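You operate a simulated robot arm through the tools that you are given. There is no shell and no other tool. Be economical: measure what you need, move in short steps, check, and stop when the job is done.

Carry out the task below with a simulated robot arm. There is one attempt and no reset: what you move stays moved.

Task
Take the filled sack out of the holder and stand it on the bench.
Fine: lift the funnel off on to the bench, then turn the yellow and the blue clamp open; the beans stay in the sack.
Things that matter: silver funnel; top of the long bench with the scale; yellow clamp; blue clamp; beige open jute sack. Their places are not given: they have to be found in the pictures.

It is judged by the outcome, as a careful person would: the job done as asked, and still so three seconds after it is handed in. It fails if anything else is knocked over, pushed out of place, dropped, spilled or broken.

Robot
A 7-joint arm with a two-finger parallel gripper, fixed in place. Base frame: the origin is at the foot of the arm, x ahead of it, y to its left, z up; the work surface is at about z = 0.62. Lengths are in m, angles in degrees, forces in N, time in s.
With the tool pointing down near the work surface it reaches from about 0.12 to 0.64 m from the base axis. Its first joint turns from -66.0 to 66.0 degrees. Payload 2.4 kg.
The tool frame sits at the grasp point between the pads (the TCP): z along the fingers, y along the line on which they close. The tips reach 0.03 m beyond it. The gripper opens to 0.094 m. The fingers are 0.028 m wide and 0.01 m thick; the gripper's body (0.05 by 0.096 m) begins 0.055 m behind the TCP.
Orientation is told as [roll, pitch, yaw] about the base's x, y, z axes, in that order, counted from this pose: with the fingers straight down and closing along the base's y, the tool's x points along the base's -x, its y along +y and its z along -z.

Tools
- The arm moves only by the tool nudge_tool. Its argument "series" is a list of rows, each a list of 6 numbers: the shift along the tool's x, y, z in mm, then the turn, a rotation vector about the tool's x, y, z in rad. In form: [[x, y, z, wx, wy, wz], ...]. A call has 1 to 12 rows; each row is the pose to reach, as a shift and turn from the pose commanded when the call began, along the tool's axes at that moment. "grip" is the gripper command, from -1 (fully open) to 1 (shut), values between in proportion, set as the call begins (left out, the last holds). A row lasts 0.2 s, in which the tool goes at most 0.05 m and 8.6 degrees; a call with a longer step from one row to the next is refused whole, and so is a gripper value outside its range. Where a pose cannot be reached the arm comes as near as it can. A force on the tool above 40 N (or 10 N above the force at the start of the call, whichever is more), or a blocked arm, ends the call early, and 0.2 s more pass. Each finger travels about 0.153 m/s and halts on what it meets, pressing with about 34 N; the grip force reading is that of the motor and also rises with nothing between the fingers. The clock runs only during rows and for 0.2 s after the last one: add rows that repeat a pose to give the fingers time. The reply holds the time, the measured pose of the TCP, the force on the tool along the base axes, the opening and the grip force, in the units named above and with some noise, and new pictures: "views" is both (left out), scene, wrist or none.
- Cameras (640 x 400 px; columns grow to the right, rows downward): "scene" is fixed at [0.0483, 0.4999, 1.4234]; the picture's right is [-0.51, -0.86, 0.00], its down [-0.65, 0.39, -0.65] and it looks along [0.56, -0.34, -0.76] (base axes); focal length 214 px, centre (320, 200). "wrist" rides on the gripper at [-0.037, 0, -0.058] in the tool frame; the picture's right is [0.00, -1.00, 0.00], its down [0.97, 0.00, -0.24] and it looks along [0.24, 0.00, 0.97] (tool axes); focal length 218 px, centre (320, 200).
- probe_pixels(camera, pixels): for up to 12 pixels [column, row] of the newest picture of that camera ("zoom" is the newest enlarged one), the place [x, y, z] in the base frame of the surface seen there, good to about 0.002 m. No time passes.
- close_up(camera, box): a new picture of the part [left, top, right, bottom] of that camera's present view, enlarged. No time passes.
- finish_job(): hands the job in; it is judged then, once.

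Go step by step. Measure first, check grasps and placings, and put right what went wrong. The budget is 80 turns and 120 pictures, counting those below and the enlarged ones. Unless the task says otherwise, let go and move clear before handing in, and close with one line.

The tools are called after ">>>" as name(argument=value, ...) on one line, values as JSON. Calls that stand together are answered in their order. nudge_tool: Moves the arm, as the interface text tells. Its arguments: {"type":"object","properties":{"series":{"type":"array","items":{"type":"array","items":{"type":"number"}}},"grip":{"type":"number"},"views":{"type":"string","enum":["both","scene","wrist","none"]}},"required":["series"]} The other tools are called the same way: probe_pixels (camera, pixels) gives the place of the surface under pixels of a picture; close_up (camera, box) takes an enlarged picture of a part of a camera's view; finish_job () hands the job in.

At the start:

```text
t: 0.0
eef_pos: [0.3116, 0.2177, 1.2215]
tcp_rot: [0.0, 0.0, 0.0]
contact_force: [0.2, -0.1, 0.7]
width: 0.094
gripper_force: 0.0
```

scene: 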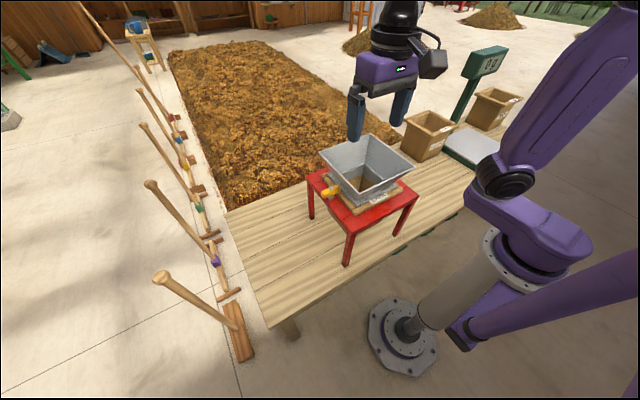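
wrist: 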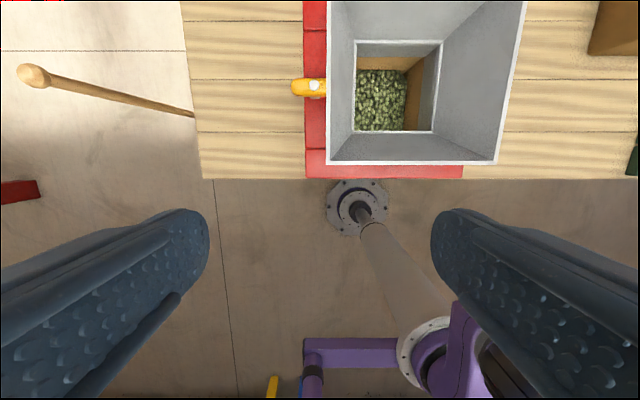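

The scene shows the silver funnel at about (365,170) on a red stand, with the yellow clamp at (330,190). I'll zoom in for detail.

>>> close_up(camera="scene", box=[290, 120, 430, 270])

>>> probe_pixels(camera="scene", pixels=[[320, 153], [363, 135], [413, 164], [368, 203], [330, 190], [307, 176], [348, 231], [418, 198], [240, 280], [300, 240], [440, 190], [425, 130]])

>>> probe_pixels(camera="wrist", pixels=[[328, 5], [328, 163], [496, 163], [522, 5], [315, 88], [295, 88], [380, 100], [357, 42], [432, 130], [312, 165], [440, 165], [345, 130]])

```text
2.67 times, centred on (360, 195) of scene
```

zoom: 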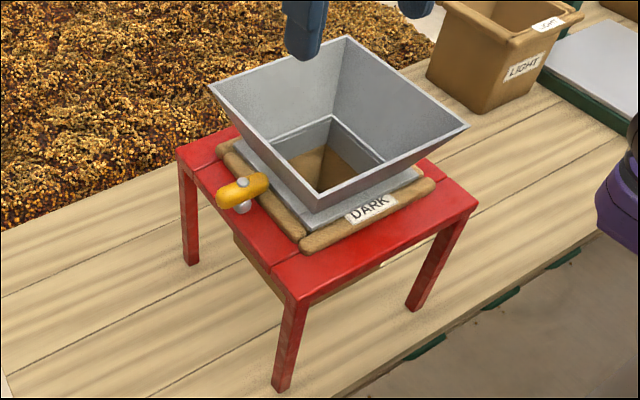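

```text
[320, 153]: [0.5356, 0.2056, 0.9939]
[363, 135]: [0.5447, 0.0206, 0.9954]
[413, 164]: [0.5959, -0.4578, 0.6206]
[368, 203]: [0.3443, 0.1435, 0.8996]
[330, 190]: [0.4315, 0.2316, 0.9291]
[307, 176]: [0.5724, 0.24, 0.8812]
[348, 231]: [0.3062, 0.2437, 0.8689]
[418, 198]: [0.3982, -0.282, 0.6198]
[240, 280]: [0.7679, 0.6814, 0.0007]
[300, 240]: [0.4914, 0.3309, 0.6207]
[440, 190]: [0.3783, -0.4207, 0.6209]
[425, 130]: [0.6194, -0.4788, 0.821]
```

```text
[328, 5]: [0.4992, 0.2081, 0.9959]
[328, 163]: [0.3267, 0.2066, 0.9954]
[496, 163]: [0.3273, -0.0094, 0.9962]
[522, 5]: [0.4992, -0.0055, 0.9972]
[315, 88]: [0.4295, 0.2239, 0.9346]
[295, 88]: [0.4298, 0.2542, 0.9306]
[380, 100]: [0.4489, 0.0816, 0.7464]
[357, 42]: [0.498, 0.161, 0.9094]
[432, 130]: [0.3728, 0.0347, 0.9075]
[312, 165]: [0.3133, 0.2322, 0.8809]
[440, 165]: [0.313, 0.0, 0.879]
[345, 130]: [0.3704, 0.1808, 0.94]
```

The funnel rim is at about x 0.327–0.545, y -0.008–0.207, z 0.996. I'll move the wrist camera over the right side to look for the blue clamp.

>>> nudge_tool(series=[[-20, -40, 0, 0, 0, 0], [-40, -80, 0, 0, 0, 0], [-60, -120, 0, 0, 0, 0], [-80, -160, 0, 0, 0, 0], [-110, -200, 0, 0, 0, 0], [-140, -230, 0, 0, 0, 0], [-170, -260, 0, 0, 0, 0], [-170, -260, 0, 0, 0, 0]], grip=-1)

```text
t: 1.8
eef_pos: [0.4817, -0.0419, 1.2203]
tcp_rot: [-0.1, -0.1, -0.1]
contact_force: [0.1, 0.1, 0.6]
width: 0.094
gripper_force: 0.2
```

scene: 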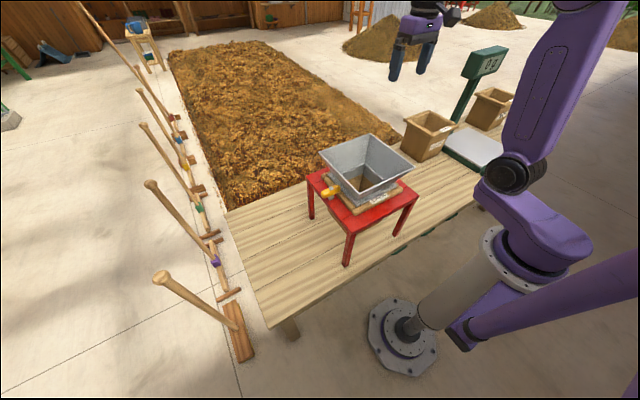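
wrist: 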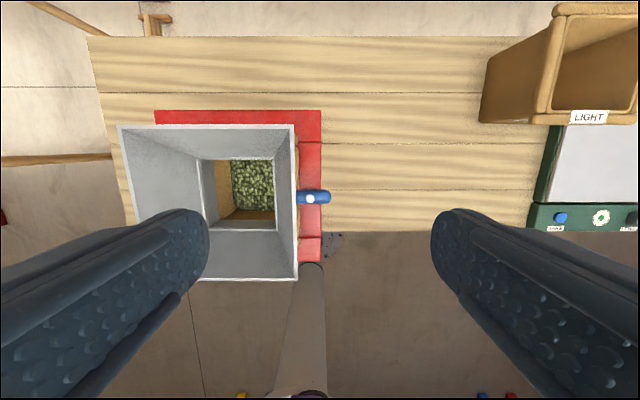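

The blue clamp is visible at wrist (315,198). I'll probe it, the bench extents and the funnel.

>>> probe_pixels(camera="wrist", pixels=[[310, 198], [327, 197], [302, 197], [318, 113], [318, 255], [90, 40], [128, 220], [400, 40], [400, 228], [530, 190], [490, 115], [295, 127]])

>>> close_up(camera="wrist", box=[110, 100, 350, 290])

>>> probe_pixels(camera="zoom", pixels=[[495, 260], [540, 260], [570, 260], [485, 110], [515, 200]])

```text
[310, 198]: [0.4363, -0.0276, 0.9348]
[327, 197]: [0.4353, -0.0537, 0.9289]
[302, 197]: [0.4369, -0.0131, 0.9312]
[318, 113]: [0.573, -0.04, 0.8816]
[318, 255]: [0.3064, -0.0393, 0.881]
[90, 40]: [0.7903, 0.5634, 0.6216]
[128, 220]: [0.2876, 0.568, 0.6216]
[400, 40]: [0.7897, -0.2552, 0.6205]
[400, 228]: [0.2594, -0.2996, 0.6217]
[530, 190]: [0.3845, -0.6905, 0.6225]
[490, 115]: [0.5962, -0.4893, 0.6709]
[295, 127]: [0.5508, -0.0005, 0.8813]
```

```text
2.11 times, centred on (230, 195) of wrist
```

zoom: 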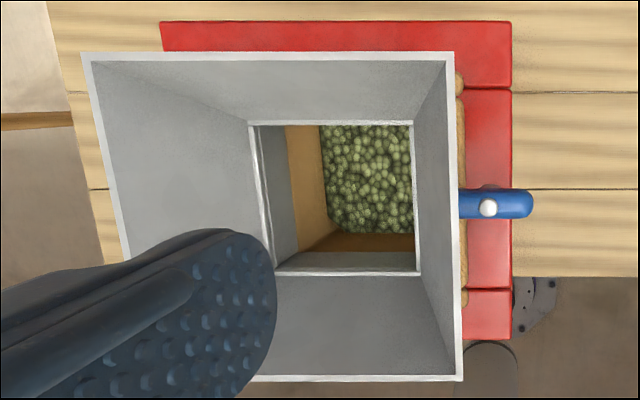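

```text
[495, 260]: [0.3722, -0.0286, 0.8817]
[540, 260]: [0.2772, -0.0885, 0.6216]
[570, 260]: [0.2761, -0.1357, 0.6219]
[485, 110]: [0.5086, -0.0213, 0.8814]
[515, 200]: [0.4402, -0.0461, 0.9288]
```

Clamps lie at x≈0.436 on both the y-sides, so the near funnel wall (x≈0.33, leaning about 27°) is free for gripping. I'll turn the tool 90° so it closes along x, moving towards that wall while staying high.

>>> nudge_tool(series=[[15, 13, 0, 0, 0, 0.1428], [30, 26, 0, 0, 0, 0.2856], [45, 39, 0, 0, 0, 0.4284], [60, 52, 0, 0, 0, 0.5712], [75, 65, 0, 0, 0, 0.714], [90, 78, 0, 0, 0, 0.8568], [105, 91, 0, 0, 0, 0.9996], [120, 104, 0, 0, 0, 1.1424], [135, 117, 0, 0, 0, 1.2852], [150, 130, 0, 0, 0, 1.428], [165, 142, 0, 0, 0, 1.5708], [165, 142, 0, 0, 0, 1.5708]])

```text
t: 4.4
eef_pos: [0.3152, 0.0999, 1.22]
tcp_rot: [-0.1, 0.0, -90.2]
contact_force: [0.0, -0.8, 0.6]
width: 0.0941
gripper_force: 0.0
```

scene: 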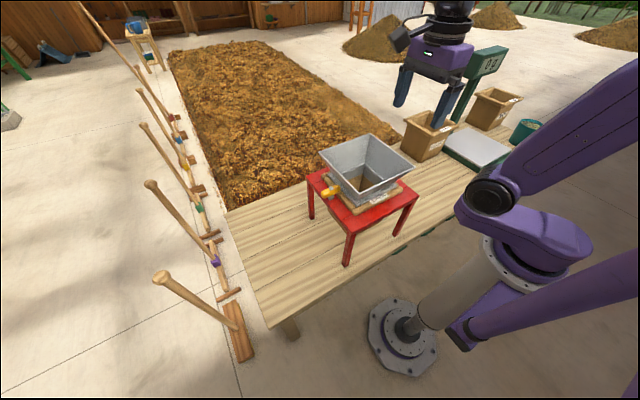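
wrist: 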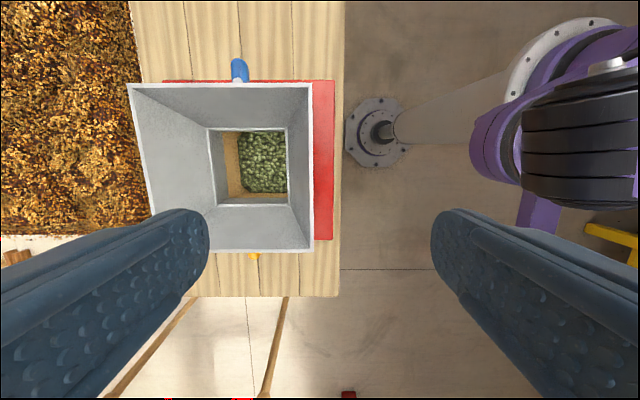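

The tool is turned with y along base x. Now I tilt about 27° to match the near wall, moving to a standoff along the wall line.

>>> nudge_tool(series=[[0, -10, 29, -0.12, 0, 0], [0, -21, 58, -0.24, 0, 0], [0, -32, 87, -0.36, 0, 0], [0, -42, 117, -0.477, 0, 0], [0, -42, 117, -0.477, 0, 0]])

```text
t: 5.6
eef_pos: [0.2802, 0.1005, 1.111]
tcp_rot: [27.3, -0.1, -89.7]
contact_force: [0.5, -0.9, 1.0]
width: 0.0939
gripper_force: 0.0
out of reach, approached as far as the arm can: row 4, 5
```

scene: 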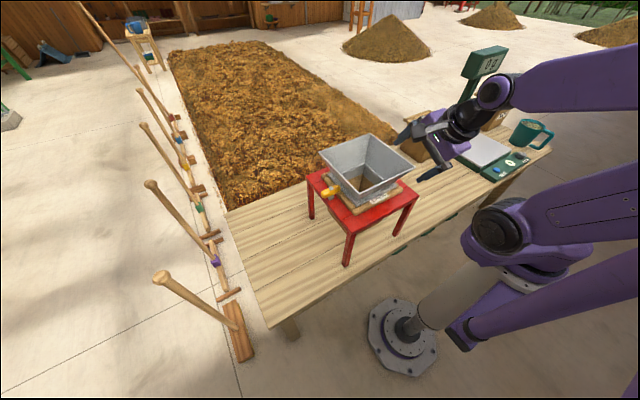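
wrist: 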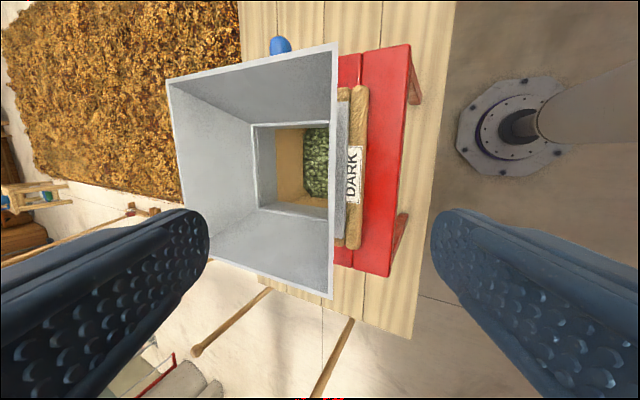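

The standoff was slightly out of reach, but the pose is close to the line (tilt 27.3°). I'll advance a little along the wall line and read where I really am.

>>> nudge_tool(series=[[0, 0, 20, 0, 0, 0], [0, 0, 40, 0, 0, 0], [0, 0, 60, 0, 0, 0], [0, 0, 60, 0, 0, 0]])

```text
t: 6.6
eef_pos: [0.3212, 0.0974, 1.0677]
tcp_rot: [27.3, 0.1, -90.1]
contact_force: [-0.3, 1.3, -0.9]
width: 0.0941
gripper_force: 0.0
out of reach, approached as far as the arm can: row 1, 2, 3, 4
```

scene: 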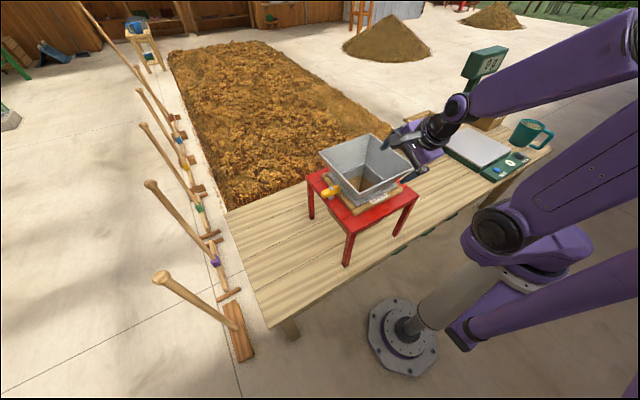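
wrist: 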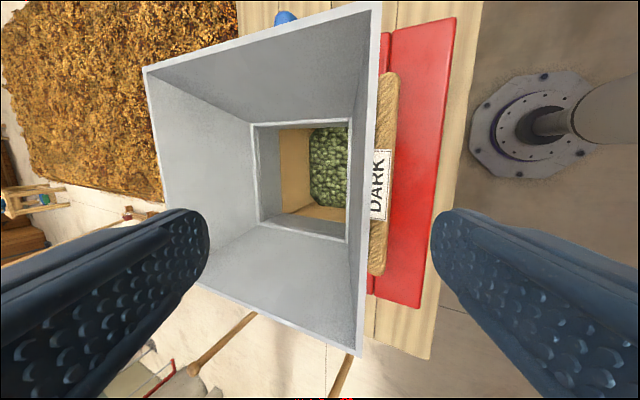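

The reply says the tilted pose near the base is out of reach, so the near wall is unsuitable. I'll back up and use the right wall (y≈-0.008) instead, with a shallow, narrow-opening grip above the blue clamp.

>>> nudge_tool(series=[[0, 17, -33, 0, 0, 0], [0, 35, -67, 0.12, 0, 0], [0, 52, -100, 0.24, 0, 0], [0, 69, -133, 0.36, 0, 0], [0, 69, -133, 0.477, 0, 0], [0, 69, -133, 0.477, 0, 0]], views="none")

```text
t: 8.0
eef_pos: [0.3209, 0.0981, 1.2181]
tcp_rot: [-0.2, 0.0, -90.0]
contact_force: [0.0, 0.7, -0.2]
width: 0.0939
gripper_force: 0.0
```

The tool is vertical again at (0.321,0.098,1.218). Now I undo the yaw while moving right of the funnel.

>>> nudge_tool(series=[[-15, 11, 0, 0, 0, -0.1428], [-30, 22, 0, 0, 0, -0.2856], [-45, 33, 0, 0, 0, -0.4284], [-60, 44, 0, 0, 0, -0.5712], [-75, 55, 0, 0, 0, -0.714], [-90, 66, 0, 0, 0, -0.8568], [-105, 77, 0, 0, 0, -0.9996], [-120, 88, 0, 0, 0, -1.1424], [-135, 99, 0, 0, 0, -1.2852], [-150, 110, 0, 0, 0, -1.428], [-163, 114, 0, 0, 0, -1.5708], [-163, 114, 0, 0, 0, -1.5708]], views="none")

>>> nudge_tool(series=[[0, 0, 20, -0.12, 0, 0], [0, 0, 50, -0.24, 0, 0], [0, 0, 80, -0.36, 0, 0], [0, 0, 110, -0.477, 0, 0], [0, 0, 110, -0.477, 0, 0]], grip=-0.3)

```text
t: 10.6
eef_pos: [0.4369, -0.0664, 1.2177]
tcp_rot: [0.0, 0.0, 0.1]
contact_force: [-0.4, 0.7, -0.7]
width: 0.0942
gripper_force: 0.1
```

```text
t: 11.8
eef_pos: [0.4366, -0.0652, 1.1062]
tcp_rot: [27.4, 0.0, -0.1]
contact_force: [-0.8, 0.0, 1.0]
width: 0.0613
gripper_force: 0.0
```

scene: 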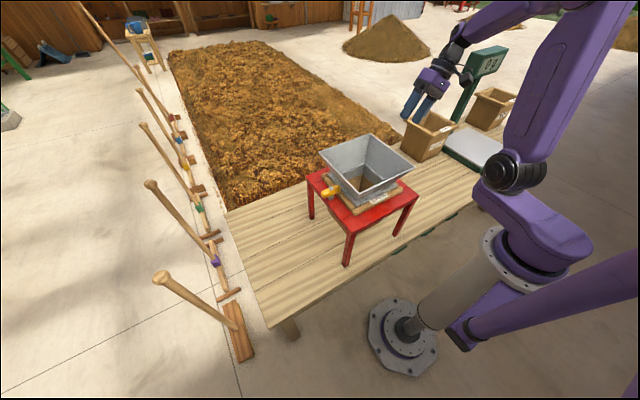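
wrist: 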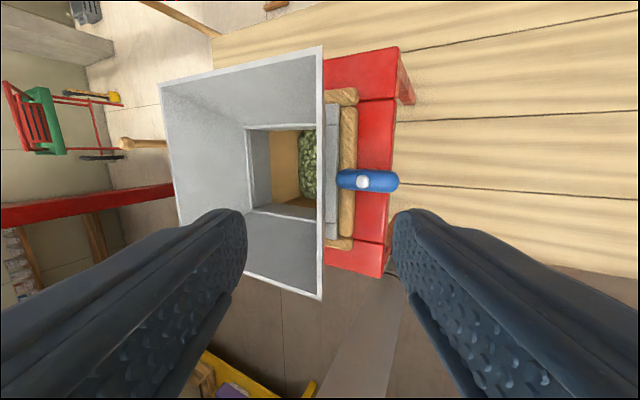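

The right wall is edge-on at column 320, centred between the fingers. I'll probe the rim precisely.

>>> probe_pixels(camera="wrist", pixels=[[321, 60], [321, 120], [321, 200], [321, 280], [160, 85], [360, 180], [335, 200], [347, 215], [370, 90]])

```text
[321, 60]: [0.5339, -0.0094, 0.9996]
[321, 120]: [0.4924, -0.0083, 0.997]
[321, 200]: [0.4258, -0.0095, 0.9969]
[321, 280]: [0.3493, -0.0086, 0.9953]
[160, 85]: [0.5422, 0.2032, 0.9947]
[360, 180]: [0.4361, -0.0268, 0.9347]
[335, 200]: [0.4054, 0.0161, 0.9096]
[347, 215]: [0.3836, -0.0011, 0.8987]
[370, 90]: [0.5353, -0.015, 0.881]
```

The TCP is exactly in line; the rim is 0.123 m ahead. I narrow the opening to about 40 mm and advance 141 mm so the tips reach about 48 mm down the wall, just above the clamp.

>>> nudge_tool(series=[[0, 0, 25, 0, 0, 0], [0, 0, 50, 0, 0, 0], [0, 0, 75, 0, 0, 0], [0, 0, 95, 0, 0, 0], [0, 0, 110, 0, 0, 0], [0, 0, 120, 0, 0, 0], [0, 0, 130, 0, 0, 0], [0, 0, 141, 0, 0, 0], [0, 0, 141, 0, 0, 0]], grip=0.15)

```text
t: 13.8
eef_pos: [0.4353, -0.0006, 0.9823]
tcp_rot: [27.3, 0.0, 0.0]
contact_force: [0.6, 0.0, -0.6]
width: 0.0403
gripper_force: 0.0
```

scene: 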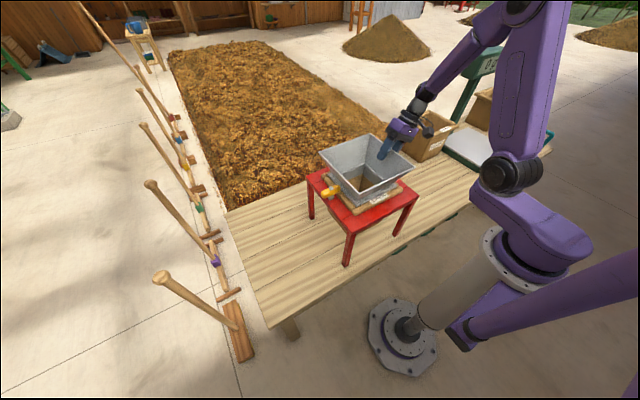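
wrist: 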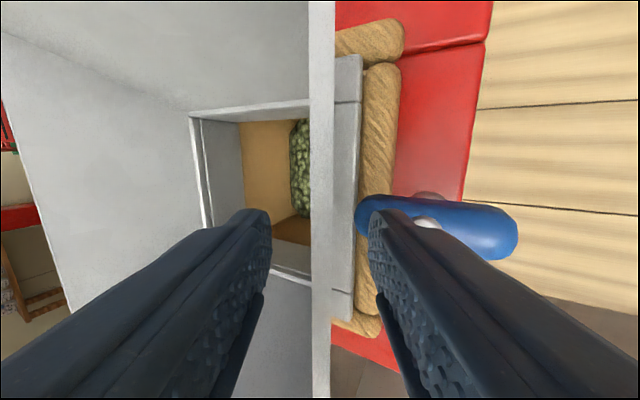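

Both fingers straddle the wall (edge at column 320), and the right finger is clear above the clamp. I close.

>>> nudge_tool(series=[[0, 0, 0, 0, 0, 0], [0, 0, 0, 0, 0, 0], [0, 0, 0, 0, 0, 0]], grip=1, views="wrist")

```text
t: 14.6
eef_pos: [0.4351, -0.0003, 0.9822]
tcp_rot: [27.3, -0.1, 0.0]
contact_force: [0.6, 0.3, -3.3]
width: 0.0088
gripper_force: 33.8
```

wrist: 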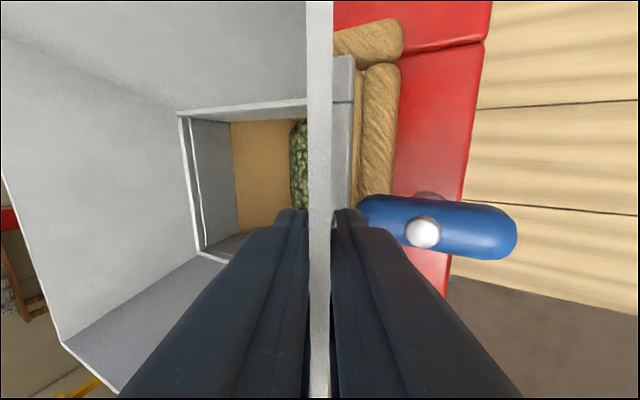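

The wall is held (8.8 mm wide, 34 N). I lift straight up 40 mm as a test.

>>> nudge_tool(series=[[0, 4.6, -8.9, 0, 0, 0], [0, 9.2, -17.8, 0, 0, 0], [0, 13.8, -26.7, 0, 0, 0], [0, 18.3, -35.5, 0, 0, 0], [0, 18.3, -35.5, 0, 0, 0]])

```text
t: 15.8
eef_pos: [0.4354, -0.002, 1.0219]
tcp_rot: [27.3, -0.1, 0.0]
contact_force: [-0.1, 0.0, -3.1]
width: 0.009
gripper_force: 33.7
```

scene: 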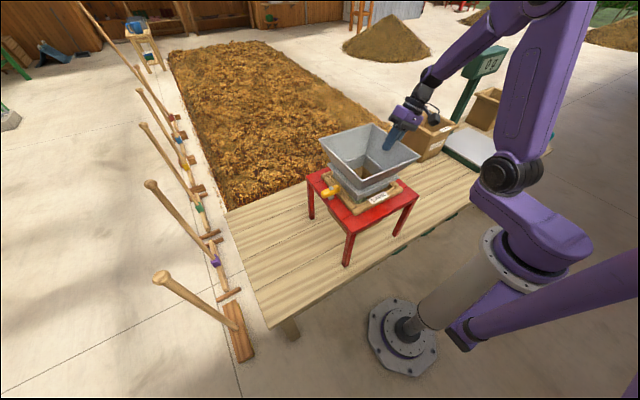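
wrist: 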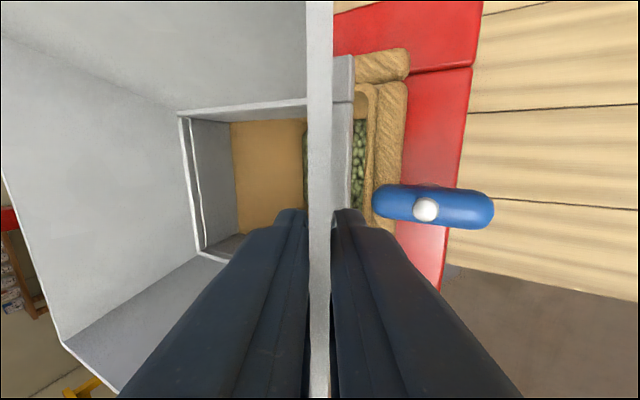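

The funnel rises steadily with about 3 N of load. I'll lift another 90 mm.

>>> nudge_tool(series=[[0, 9.2, -17.8, 0, 0, 0], [0, 18.4, -35.6, 0, 0, 0], [0, 27.6, -53.4, 0, 0, 0], [0, 36.8, -71.2, 0, 0, 0], [0, 41.3, -80, 0, 0, 0], [0, 41.3, -80, 0, 0, 0]], views="none")

>>> close_up(camera="scene", box=[290, 90, 450, 250])

```text
t: 17.2
eef_pos: [0.4356, -0.001, 1.1118]
tcp_rot: [27.2, 0.0, 0.0]
contact_force: [-0.6, 0.5, -3.5]
width: 0.0088
gripper_force: 33.9
```

```text
2.50 times, centred on (370, 170) of scene
```

zoom: 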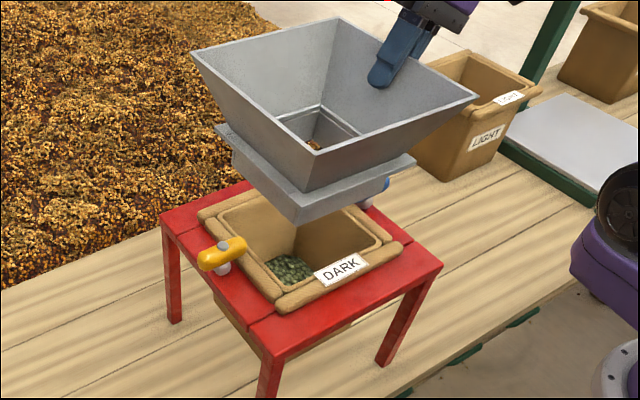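

The funnel is clear; its spout is short. I'll probe the spout bottom and the sack hem.

>>> probe_pixels(camera="zoom", pixels=[[297, 215], [300, 206], [260, 190], [388, 182], [297, 295], [375, 235], [275, 295], [345, 272], [207, 214], [390, 245], [225, 268], [210, 255]])

```text
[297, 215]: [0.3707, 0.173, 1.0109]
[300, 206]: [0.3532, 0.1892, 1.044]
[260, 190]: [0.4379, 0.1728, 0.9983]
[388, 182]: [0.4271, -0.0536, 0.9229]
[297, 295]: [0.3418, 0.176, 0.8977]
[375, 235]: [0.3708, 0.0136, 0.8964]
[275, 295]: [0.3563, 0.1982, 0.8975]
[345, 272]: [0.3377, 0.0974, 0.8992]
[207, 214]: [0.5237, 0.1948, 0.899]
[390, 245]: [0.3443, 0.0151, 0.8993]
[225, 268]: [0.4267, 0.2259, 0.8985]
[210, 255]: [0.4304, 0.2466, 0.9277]
```

The spout bottom sits about 0.115 m below the TCP height. I carry the funnel 300 mm to the right (and 30 mm nearer) at this height, over free bench.

>>> nudge_tool(series=[[3, -26.7, -13.8, 0, 0, 0], [6, -53.3, -27.5, 0, 0, 0], [9, -80, -41.3, 0, 0, 0], [12, -106.6, -55, 0, 0, 0], [15, -133.3, -68.8, 0, 0, 0], [18, -160, -82.6, 0, 0, 0], [21, -186.6, -96.3, 0, 0, 0], [24, -213.3, -110.1, 0, 0, 0], [27, -240, -123.8, 0, 0, 0], [30, -266.6, -137.6, 0, 0, 0], [30, -266.6, -137.6, 0, 0, 0]])

```text
t: 19.6
eef_pos: [0.4045, -0.3017, 1.112]
tcp_rot: [27.3, 0.1, 0.0]
contact_force: [0.1, -0.2, -3.4]
width: 0.0089
gripper_force: 34.5
```

scene: 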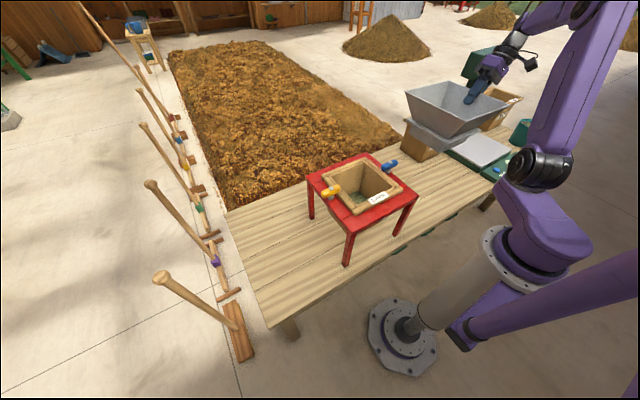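
wrist: 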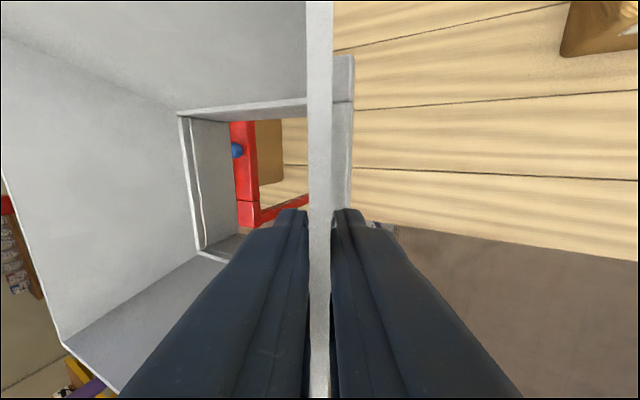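

The path below is clear bench with the table to the left and the LIGHT box beyond. I lower 350 mm.

>>> nudge_tool(series=[[0, -16.05, 31.1, 0, 0, 0], [0, -32.1, 62.2, 0, 0, 0], [0, -48.15, 93.3, 0, 0, 0], [0, -64.2, 124.4, 0, 0, 0], [0, -80.25, 155.5, 0, 0, 0], [0, -96.3, 186.6, 0, 0, 0], [0, -112.4, 217.7, 0, 0, 0], [0, -128.4, 248.8, 0, 0, 0], [0, -144.5, 279.9, 0, 0, 0], [0, -160.5, 311, 0, 0, 0], [0, -160.5, 311, 0, 0, 0]])

```text
t: 22.0
eef_pos: [0.4055, -0.2995, 0.762]
tcp_rot: [27.3, 0.0, 0.0]
contact_force: [-0.4, -0.1, -3.3]
width: 0.0089
gripper_force: 34.4
```

scene: 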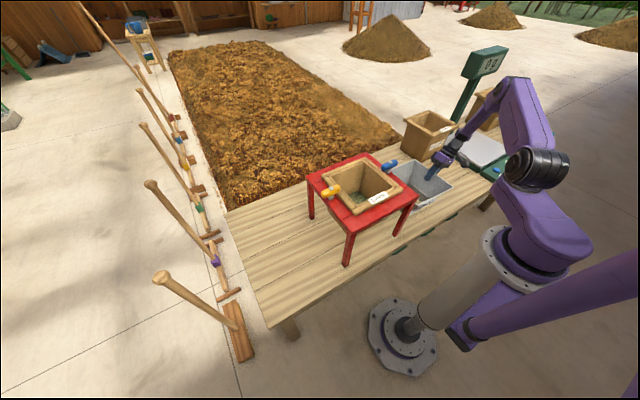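
wrist: 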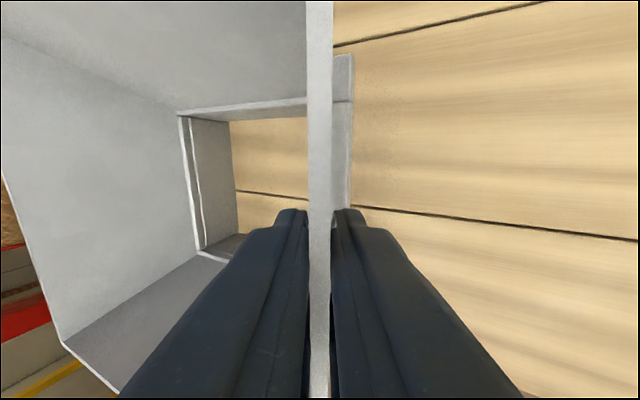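

The spout is about 25 mm above the bench. I creep down while watching force.

>>> nudge_tool(series=[[0, -2.3, 4.4, 0, 0, 0], [0, -4.6, 8.9, 0, 0, 0], [0, -6.9, 13.3, 0, 0, 0], [0, -8.3, 16, 0, 0, 0], [0, -8.3, 16, 0, 0, 0]], views="none")

>>> nudge_tool(series=[[0, -0.9, 1.8, 0, 0, 0], [0, -1.4, 2.7, 0, 0, 0], [0, -1.4, 2.7, 0, 0, 0]], views="none")

```text
t: 23.2
eef_pos: [0.4056, -0.3008, 0.7448]
tcp_rot: [27.3, -0.1, -0.1]
contact_force: [-2.5, -2.4, 13.9]
width: 0.0088
gripper_force: 34.4
```

```text
t: 24.0
eef_pos: [0.4047, -0.3018, 0.7418]
tcp_rot: [27.3, -0.1, -0.1]
contact_force: [-1.2, -4.3, 22.6]
width: 0.0088
gripper_force: 33.8
```

The force rose to 14 and then 22 N upward, so the spout is on the bench. I ease up 4 mm and open.

>>> nudge_tool(series=[[0, 0.9, -1.8, 0, 0, 0], [0, 1.6, -3.2, 0, 0, 0], [0, 1.6, -3.2, 0, 0, 0]])

```text
t: 24.8
eef_pos: [0.4035, -0.2996, 0.7453]
tcp_rot: [27.4, 0.1, 0.0]
contact_force: [0.9, -0.1, -3.6]
width: 0.0089
gripper_force: 33.8
```

scene: 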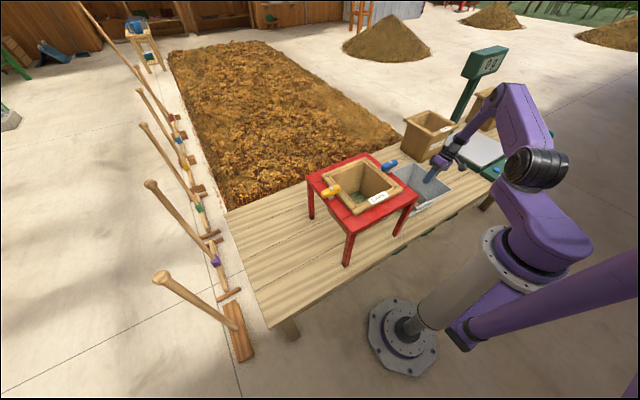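
wrist: 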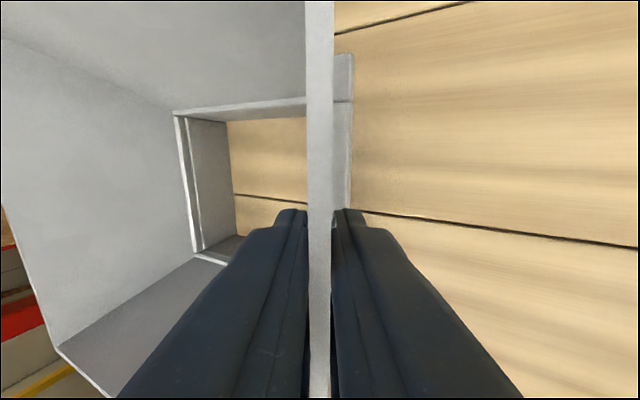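

The load is back on the gripper, so I lower 1 mm and open partly.

>>> nudge_tool(series=[[0, -0.5, 1.0, 0, 0, 0], [0, -0.5, 1.0, 0, 0, 0]], views="none")

>>> nudge_tool(series=[[0, 0, 0, 0, 0, 0], [0, 0, 0, 0, 0, 0]], grip=0.2, views="none")

>>> nudge_tool(series=[[0, 0, -15, 0, 0, 0], [0, 0, -30, 0, 0, 0], [0, 0, -60, 0, 0, 0], [0, 0, -90, 0, 0, 0], [0, 0, -90, 0, 0, 0]])

```text
t: 25.4
eef_pos: [0.4053, -0.3, 0.743]
tcp_rot: [27.3, 0.0, 0.0]
contact_force: [-0.1, -0.4, -3.9]
width: 0.0089
gripper_force: 33.8
```

```text
t: 26.0
eef_pos: [0.4054, -0.3005, 0.7425]
tcp_rot: [27.3, 0.1, -0.2]
contact_force: [0.7, 0.2, -0.8]
width: 0.0375
gripper_force: 0.1
```

```text
t: 27.2
eef_pos: [0.4025, -0.3403, 0.8233]
tcp_rot: [27.3, 0.0, 0.0]
contact_force: [-0.7, -0.5, -0.6]
width: 0.0375
gripper_force: 0.1
```

scene: 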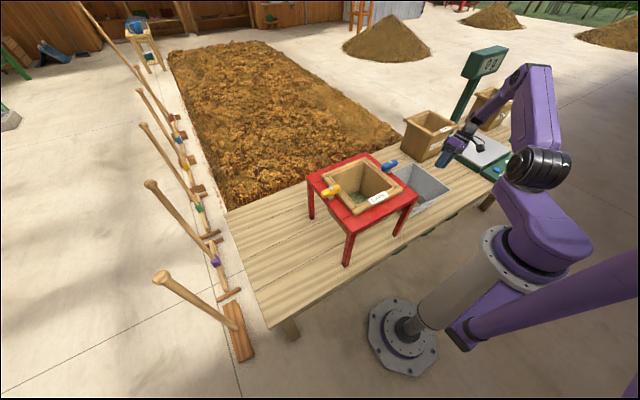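
wrist: 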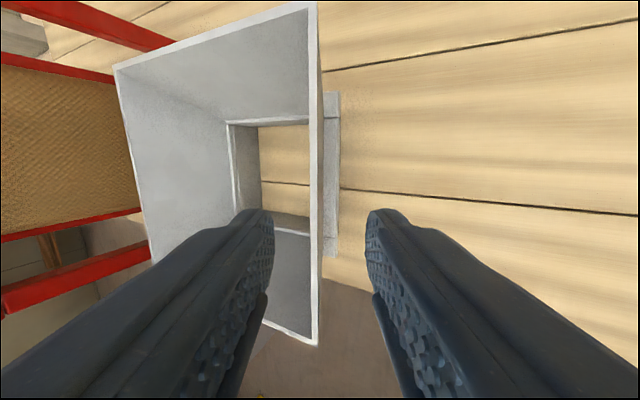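

The funnel stands on the bench. Now I back away, and look at the holder and sack closely.

>>> close_up(camera="scene", box=[295, 145, 425, 275])

>>> probe_pixels(camera="zoom", pixels=[[176, 230], [170, 242], [190, 215], [455, 90], [480, 70], [200, 160], [350, 160], [300, 245], [215, 330], [430, 270], [330, 290], [130, 180]])

>>> probe_pixels(camera="wrist", pixels=[[60, 150], [10, 230], [100, 200], [10, 80], [130, 150], [315, 20], [316, 330], [60, 30], [60, 280]])

```text
3.08 times, centred on (360, 210) of scene
```

zoom: 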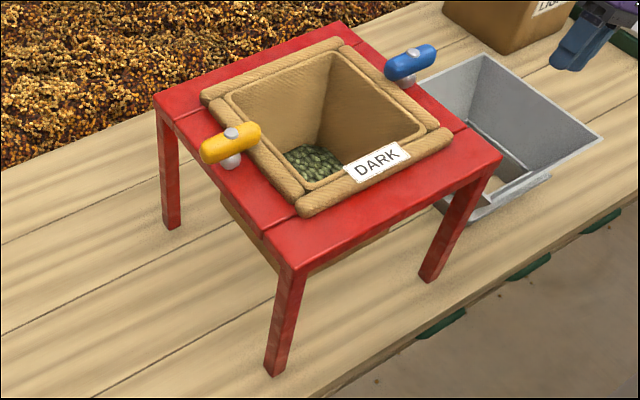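

```text
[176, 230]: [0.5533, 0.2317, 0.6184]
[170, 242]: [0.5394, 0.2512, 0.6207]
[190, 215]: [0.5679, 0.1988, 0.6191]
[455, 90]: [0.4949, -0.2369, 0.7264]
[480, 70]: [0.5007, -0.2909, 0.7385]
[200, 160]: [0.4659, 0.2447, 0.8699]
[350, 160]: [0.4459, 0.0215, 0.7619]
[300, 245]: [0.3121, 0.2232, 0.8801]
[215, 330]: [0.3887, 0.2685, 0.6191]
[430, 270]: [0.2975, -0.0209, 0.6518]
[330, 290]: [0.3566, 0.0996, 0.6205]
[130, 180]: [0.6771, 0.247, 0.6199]
```

```text
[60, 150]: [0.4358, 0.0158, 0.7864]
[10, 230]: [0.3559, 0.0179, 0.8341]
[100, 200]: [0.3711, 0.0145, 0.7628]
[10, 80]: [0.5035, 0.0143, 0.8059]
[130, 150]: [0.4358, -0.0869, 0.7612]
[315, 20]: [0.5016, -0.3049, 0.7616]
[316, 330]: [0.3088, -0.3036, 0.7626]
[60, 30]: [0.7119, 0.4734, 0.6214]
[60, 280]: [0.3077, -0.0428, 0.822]
```

The sack's hem (z≈0.88–0.90) rests on the red top, and both clamps bridge over it at z≈0.93. I raise the tool, straighten it and go above the blue clamp with the fingers closing along x.

>>> nudge_tool(series=[[0, 18, -35, 0, 0, 0], [0, 36, -70, 0, 0, 0], [0, 54, -105, 0, 0, 0], [0, 72, -140, 0.12, 0, 0], [0, 90, -175, 0.24, 0, 0], [0, 108, -210, 0.36, 0, 0], [0, 115, -225, 0.477, 0, 0], [0, 115, -225, 0.477, 0, 0]], views="none")

>>> nudge_tool(series=[[-3, 28, 0, 0, 0, 0.1428], [-6, 56, 0, 0, 0, 0.2856], [-9, 84, 0, 0, 0, 0.4284], [-12, 112, 0, 0, 0, 0.5712], [-15, 140, 0, 0, 0, 0.714], [-18, 168, 0, 0, 0, 0.8568], [-21, 196, 0, 0, 0, 0.9996], [-24, 224, 0, 0, 0, 1.1424], [-27, 252, 0, 0, 0, 1.2852], [-30, 280, 0, 0, 0, 1.428], [-33, 310, 0, 0, 0, 1.5708], [-33, 310, 0, 0, 0, 1.5708]])

```text
t: 29.0
eef_pos: [0.4039, -0.3422, 1.0771]
tcp_rot: [0.0, 0.0, 0.0]
contact_force: [0.3, 0.0, -0.8]
width: 0.0376
gripper_force: 0.1
```

```text
t: 31.6
eef_pos: [0.4381, -0.0324, 1.0753]
tcp_rot: [0.0, 0.0, -90.2]
contact_force: [0.2, -0.1, -0.2]
width: 0.0374
gripper_force: 0.0
```

scene: 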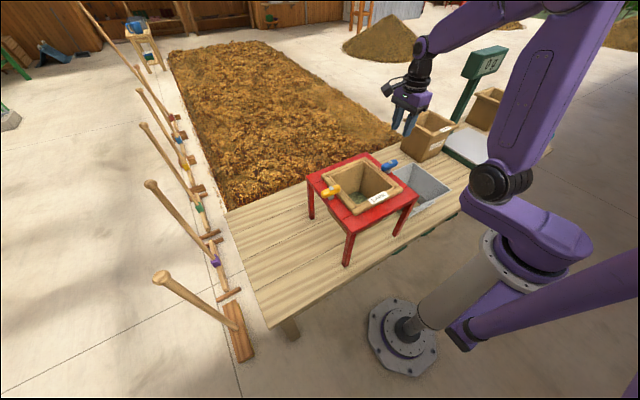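
wrist: 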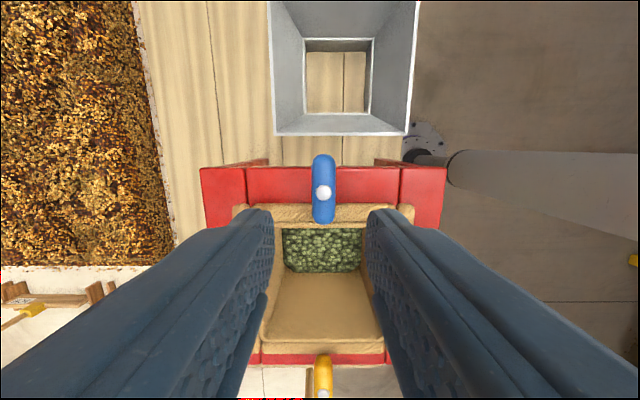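

>>> close_up(camera="wrist", box=[250, 130, 400, 280])

>>> probe_pixels(camera="wrist", pixels=[[324, 192], [322, 158], [323, 175], [323, 205], [323, 222], [314, 180], [334, 180], [380, 222], [380, 210], [300, 226], [300, 207], [420, 180]])

```text
2.67 times, centred on (325, 205) of wrist
```

zoom: 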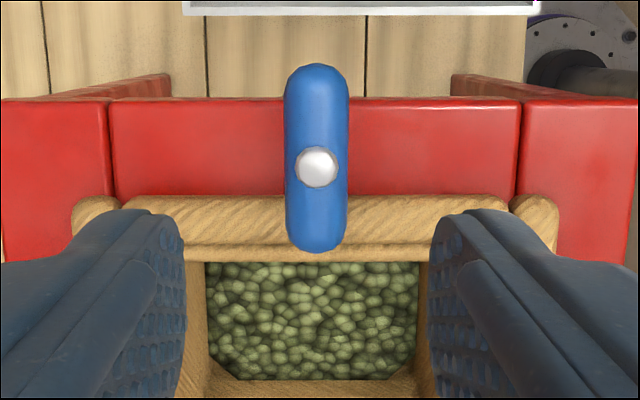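

```text
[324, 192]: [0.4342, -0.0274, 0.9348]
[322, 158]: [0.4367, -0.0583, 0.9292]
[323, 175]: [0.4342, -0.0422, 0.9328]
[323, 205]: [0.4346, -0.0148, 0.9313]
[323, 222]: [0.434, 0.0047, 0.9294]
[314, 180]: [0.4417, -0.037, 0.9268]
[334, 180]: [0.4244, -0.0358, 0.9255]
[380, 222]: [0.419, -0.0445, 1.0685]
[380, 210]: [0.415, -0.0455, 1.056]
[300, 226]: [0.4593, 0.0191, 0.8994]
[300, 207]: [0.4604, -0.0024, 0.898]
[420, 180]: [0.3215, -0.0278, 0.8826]
```

The blue bar spans y -0.058 to 0.005 with its pivot at (0.4343, -0.0275) and top at z 0.933. I descend over the pivot with fingers straddling the bar in x.

>>> nudge_tool(series=[[5, -4, 35, 0, 0, 0], [5, -4, 70, 0, 0, 0], [5, -4, 100, 0, 0, 0], [5, -4, 120, 0, 0, 0], [5, -4, 132, 0, 0, 0], [5, -4, 138, 0, 0, 0], [5, -4, 138, 0, 0, 0]])

```text
t: 33.2
eef_pos: [0.4345, -0.0291, 0.9375]
tcp_rot: [0.0, 0.0, -90.0]
contact_force: [-0.4, 0.1, 0.3]
width: 0.0377
gripper_force: 0.0
```

scene: 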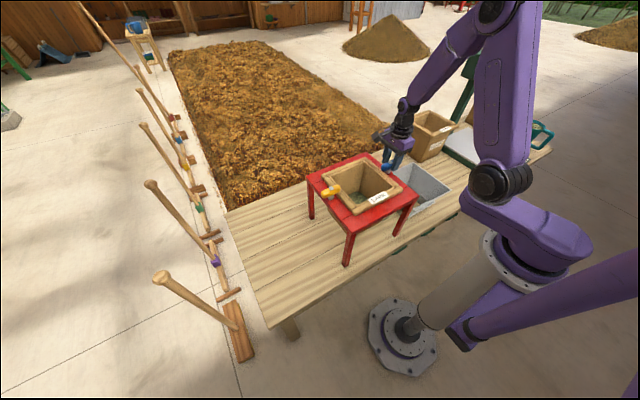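
wrist: 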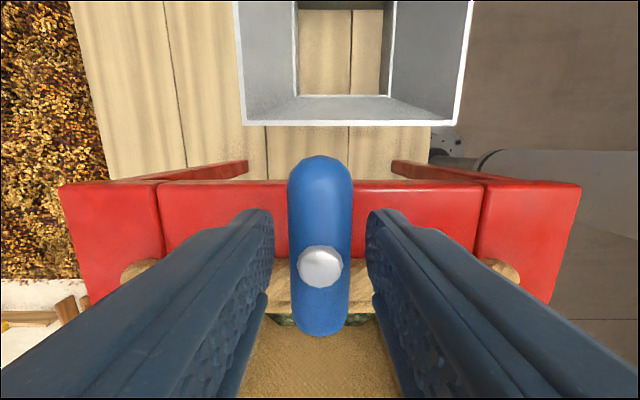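

Centred over the bar with no contact force. I close on it.

>>> nudge_tool(series=[[1.5, 0, 0, 0, 0, 0], [1.5, 0, 0, 0, 0, 0], [1.5, 0, 0, 0, 0, 0]], grip=1, views="none")

>>> nudge_tool(series=[[0, 0, 0, 0, 0, -0.1], [0, 0, 0, 0, 0, -0.2], [0, 0, 0, 0, 0, -0.3], [0, 0, 0, 0, 0, -0.3]])

```text
t: 34.0
eef_pos: [0.4354, -0.0281, 0.9388]
tcp_rot: [0.1, -0.1, -90.1]
contact_force: [-1.0, -13.9, -5.7]
width: 0.0236
gripper_force: 44.4
```

```text
t: 35.0
eef_pos: [0.436, -0.028, 0.9387]
tcp_rot: [0.1, 0.0, -72.8]
contact_force: [5.4, -26.9, -18.4]
width: 0.0239
gripper_force: 45.1
```

scene: 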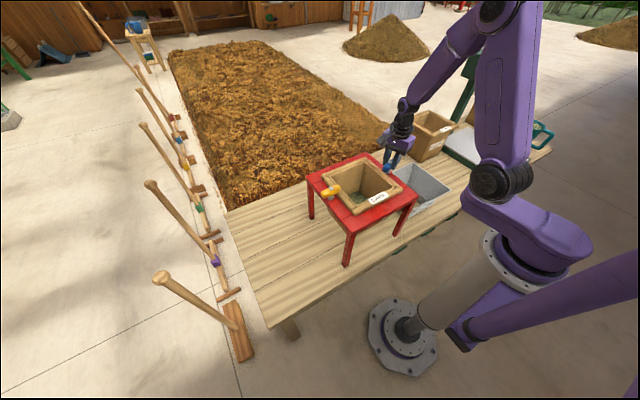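
wrist: 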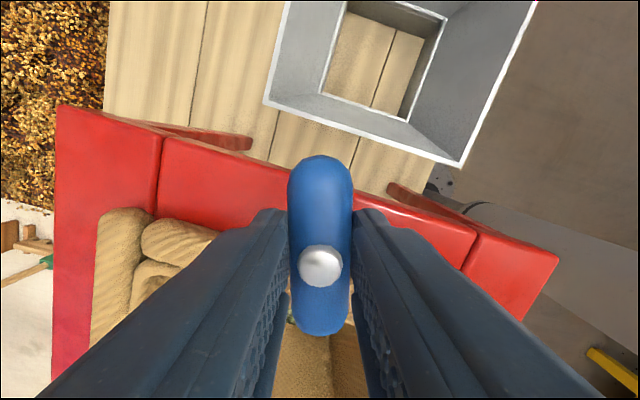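

The bar follows (yaw -73°), but the side force reached -27 N in y and -18 N in z. I ease the position slightly towards that while continuing the turn.

>>> nudge_tool(series=[[-1.5, -0.4, 1, 0, 0, 0], [-1.5, -0.4, 1, 0, 0, -0.1], [-1.5, -0.4, 1, 0, 0, -0.2], [-1.5, -0.4, 1, 0, 0, -0.3], [-1.5, -0.4, 1, 0, 0, -0.3]], views="none")

```text
t: 36.2
eef_pos: [0.4355, -0.0278, 0.9377]
tcp_rot: [0.2, -0.1, -55.6]
contact_force: [5.4, -13.8, 29.6]
width: 0.0241
gripper_force: 44.8
```

The turn continues well (-56°); z is now pressed slightly, so I raise 0.6 mm and keep turning.

>>> nudge_tool(series=[[-0.8, -0.1, -0.6, 0, 0, -0.1], [-0.8, -0.1, -0.6, 0, 0, -0.2], [-0.8, -0.1, -0.6, 0, 0, -0.3], [-0.8, -0.1, -0.6, 0, 0, -0.4], [-0.8, -0.1, -0.6, 0, 0, -0.4]], views="none")

```text
t: 37.4
eef_pos: [0.4356, -0.0272, 0.9369]
tcp_rot: [0.1, -0.1, -32.5]
contact_force: [16.9, 12.2, 14.8]
width: 0.0239
gripper_force: 45.1
```

Now -32°. I continue to 0° with small corrections.

>>> nudge_tool(series=[[-0.35, 0.9, -0.4, 0, 0, -0.1], [-0.35, 0.9, -0.4, 0, 0, -0.2], [-0.35, 0.9, -0.4, 0, 0, -0.3], [-0.35, 0.9, -0.4, 0, 0, -0.4], [-0.35, 0.9, -0.4, 0, 0, -0.5], [-0.35, 0.9, -0.4, 0, 0, -0.567], [-0.35, 0.9, -0.4, 0, 0, -0.567]])

```text
t: 39.0
eef_pos: [0.4364, -0.0265, 0.938]
tcp_rot: [0.0, -0.1, 0.0]
contact_force: [19.6, 24.3, -20.0]
width: 0.0239
gripper_force: 44.7
```

scene: 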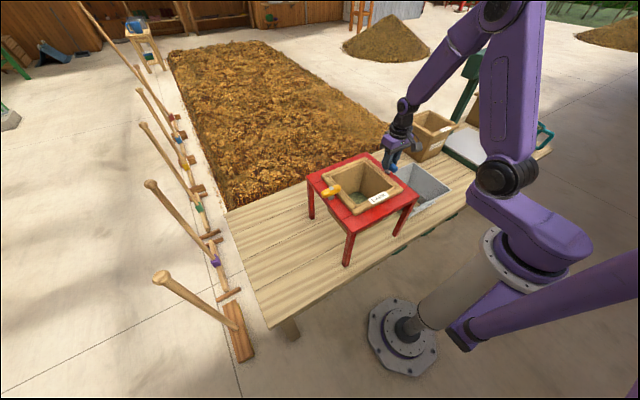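
wrist: 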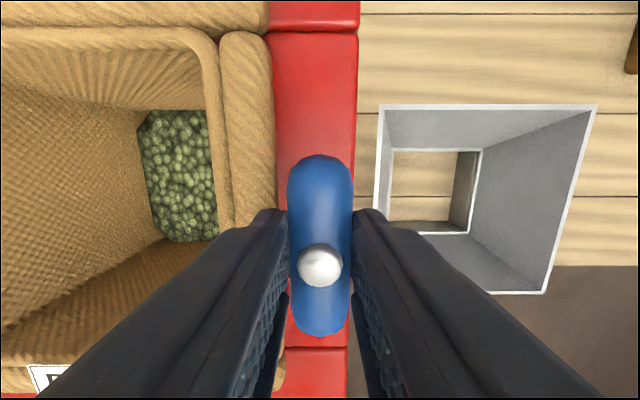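

The blue bar is now along x, clear of the hem (hem edge column 275, bar edge 287). I release and rise.

>>> nudge_tool(series=[[0, 0, 0, 0, 0, 0], [0, 0, 0, 0, 0, 0]], grip=0.2, views="none")

>>> nudge_tool(series=[[0, 0, -30, 0, 0, 0], [0, 0, -70, 0, 0, 0], [0, 0, -110, 0, 0, 0], [0, 0, -150, 0, 0, 0], [0, 0, -150, 0, 0, 0]])

```text
t: 39.6
eef_pos: [0.436, -0.0277, 0.9386]
tcp_rot: [0.0, 0.0, -0.4]
contact_force: [0.9, 0.2, -0.7]
width: 0.0376
gripper_force: 0.0
```

```text
t: 40.8
eef_pos: [0.4358, -0.0253, 1.0878]
tcp_rot: [0.0, 0.0, -0.3]
contact_force: [0.1, -0.8, -0.4]
width: 0.0373
gripper_force: 0.0
```

scene: 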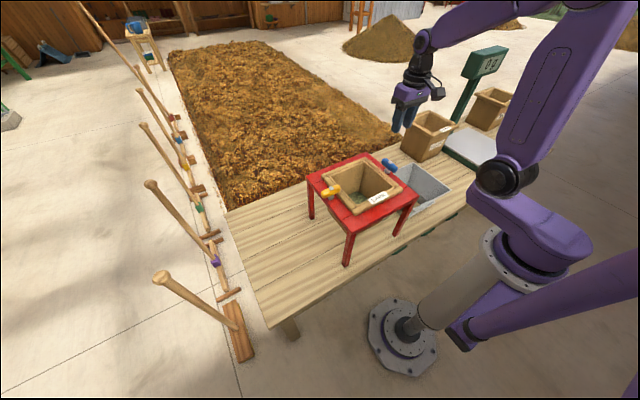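
wrist: 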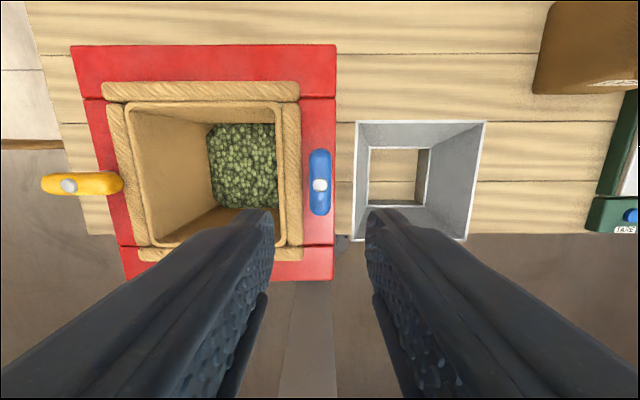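

The blue clamp is open and nothing shifted. I'll probe the yellow clamp and the hem geometry from this view.

>>> probe_pixels(camera="wrist", pixels=[[68, 186], [120, 182], [45, 184], [90, 176], [90, 192], [319, 160], [319, 208], [302, 180], [283, 180], [145, 254], [140, 92], [333, 60]])

```text
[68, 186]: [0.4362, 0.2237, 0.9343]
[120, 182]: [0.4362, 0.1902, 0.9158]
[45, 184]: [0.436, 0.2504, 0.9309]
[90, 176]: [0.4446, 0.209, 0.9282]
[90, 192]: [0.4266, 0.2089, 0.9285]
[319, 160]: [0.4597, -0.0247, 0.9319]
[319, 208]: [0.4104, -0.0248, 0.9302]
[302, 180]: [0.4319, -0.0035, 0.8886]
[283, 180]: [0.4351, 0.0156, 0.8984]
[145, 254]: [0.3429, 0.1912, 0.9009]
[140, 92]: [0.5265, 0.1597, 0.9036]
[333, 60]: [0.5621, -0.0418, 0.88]
```

The yellow pivot is near (0.435, 0.225). I go above it with the tool turned 90°.

>>> nudge_tool(series=[[0, 23, 0, 0, 0, 0.1428], [0, 46, 0, 0, 0, 0.2856], [0, 69, 0, 0, 0, 0.4284], [0, 92, 0, 0, 0, 0.5712], [0, 115, 0, 0, 0, 0.714], [0, 138, 0, 0, 0, 0.8568], [0, 161, 0, 0, 0, 0.9996], [0, 184, 0, 0, 0, 1.1424], [0, 207, 0, 0, 0, 1.2852], [0, 230, 0, 0, 0, 1.428], [0, 251, 0, 0, 0, 1.5708], [0, 251, 0, 0, 0, 1.5708]], views="wrist")

```text
t: 43.4
eef_pos: [0.4366, 0.222, 1.0898]
tcp_rot: [0.0, 0.0, -90.3]
contact_force: [-0.1, -0.2, 0.8]
width: 0.0377
gripper_force: 0.0
```

wrist: 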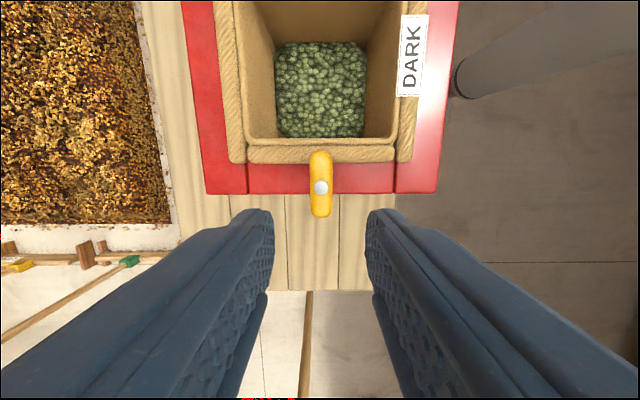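

>>> probe_pixels(camera="wrist", pixels=[[320, 187], [320, 153], [321, 214], [311, 200], [331, 200], [242, 80], [222, 80], [405, 110], [398, 110], [415, 110], [280, 160], [280, 148]])

```text
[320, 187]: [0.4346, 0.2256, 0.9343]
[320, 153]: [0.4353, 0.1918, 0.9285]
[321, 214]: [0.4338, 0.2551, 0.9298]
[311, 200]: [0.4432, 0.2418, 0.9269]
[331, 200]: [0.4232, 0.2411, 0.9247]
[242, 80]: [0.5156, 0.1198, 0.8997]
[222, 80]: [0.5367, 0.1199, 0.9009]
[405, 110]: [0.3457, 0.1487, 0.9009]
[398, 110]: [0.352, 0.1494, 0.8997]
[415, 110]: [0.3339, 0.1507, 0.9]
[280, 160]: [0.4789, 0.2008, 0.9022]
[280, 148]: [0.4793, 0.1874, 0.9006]
```

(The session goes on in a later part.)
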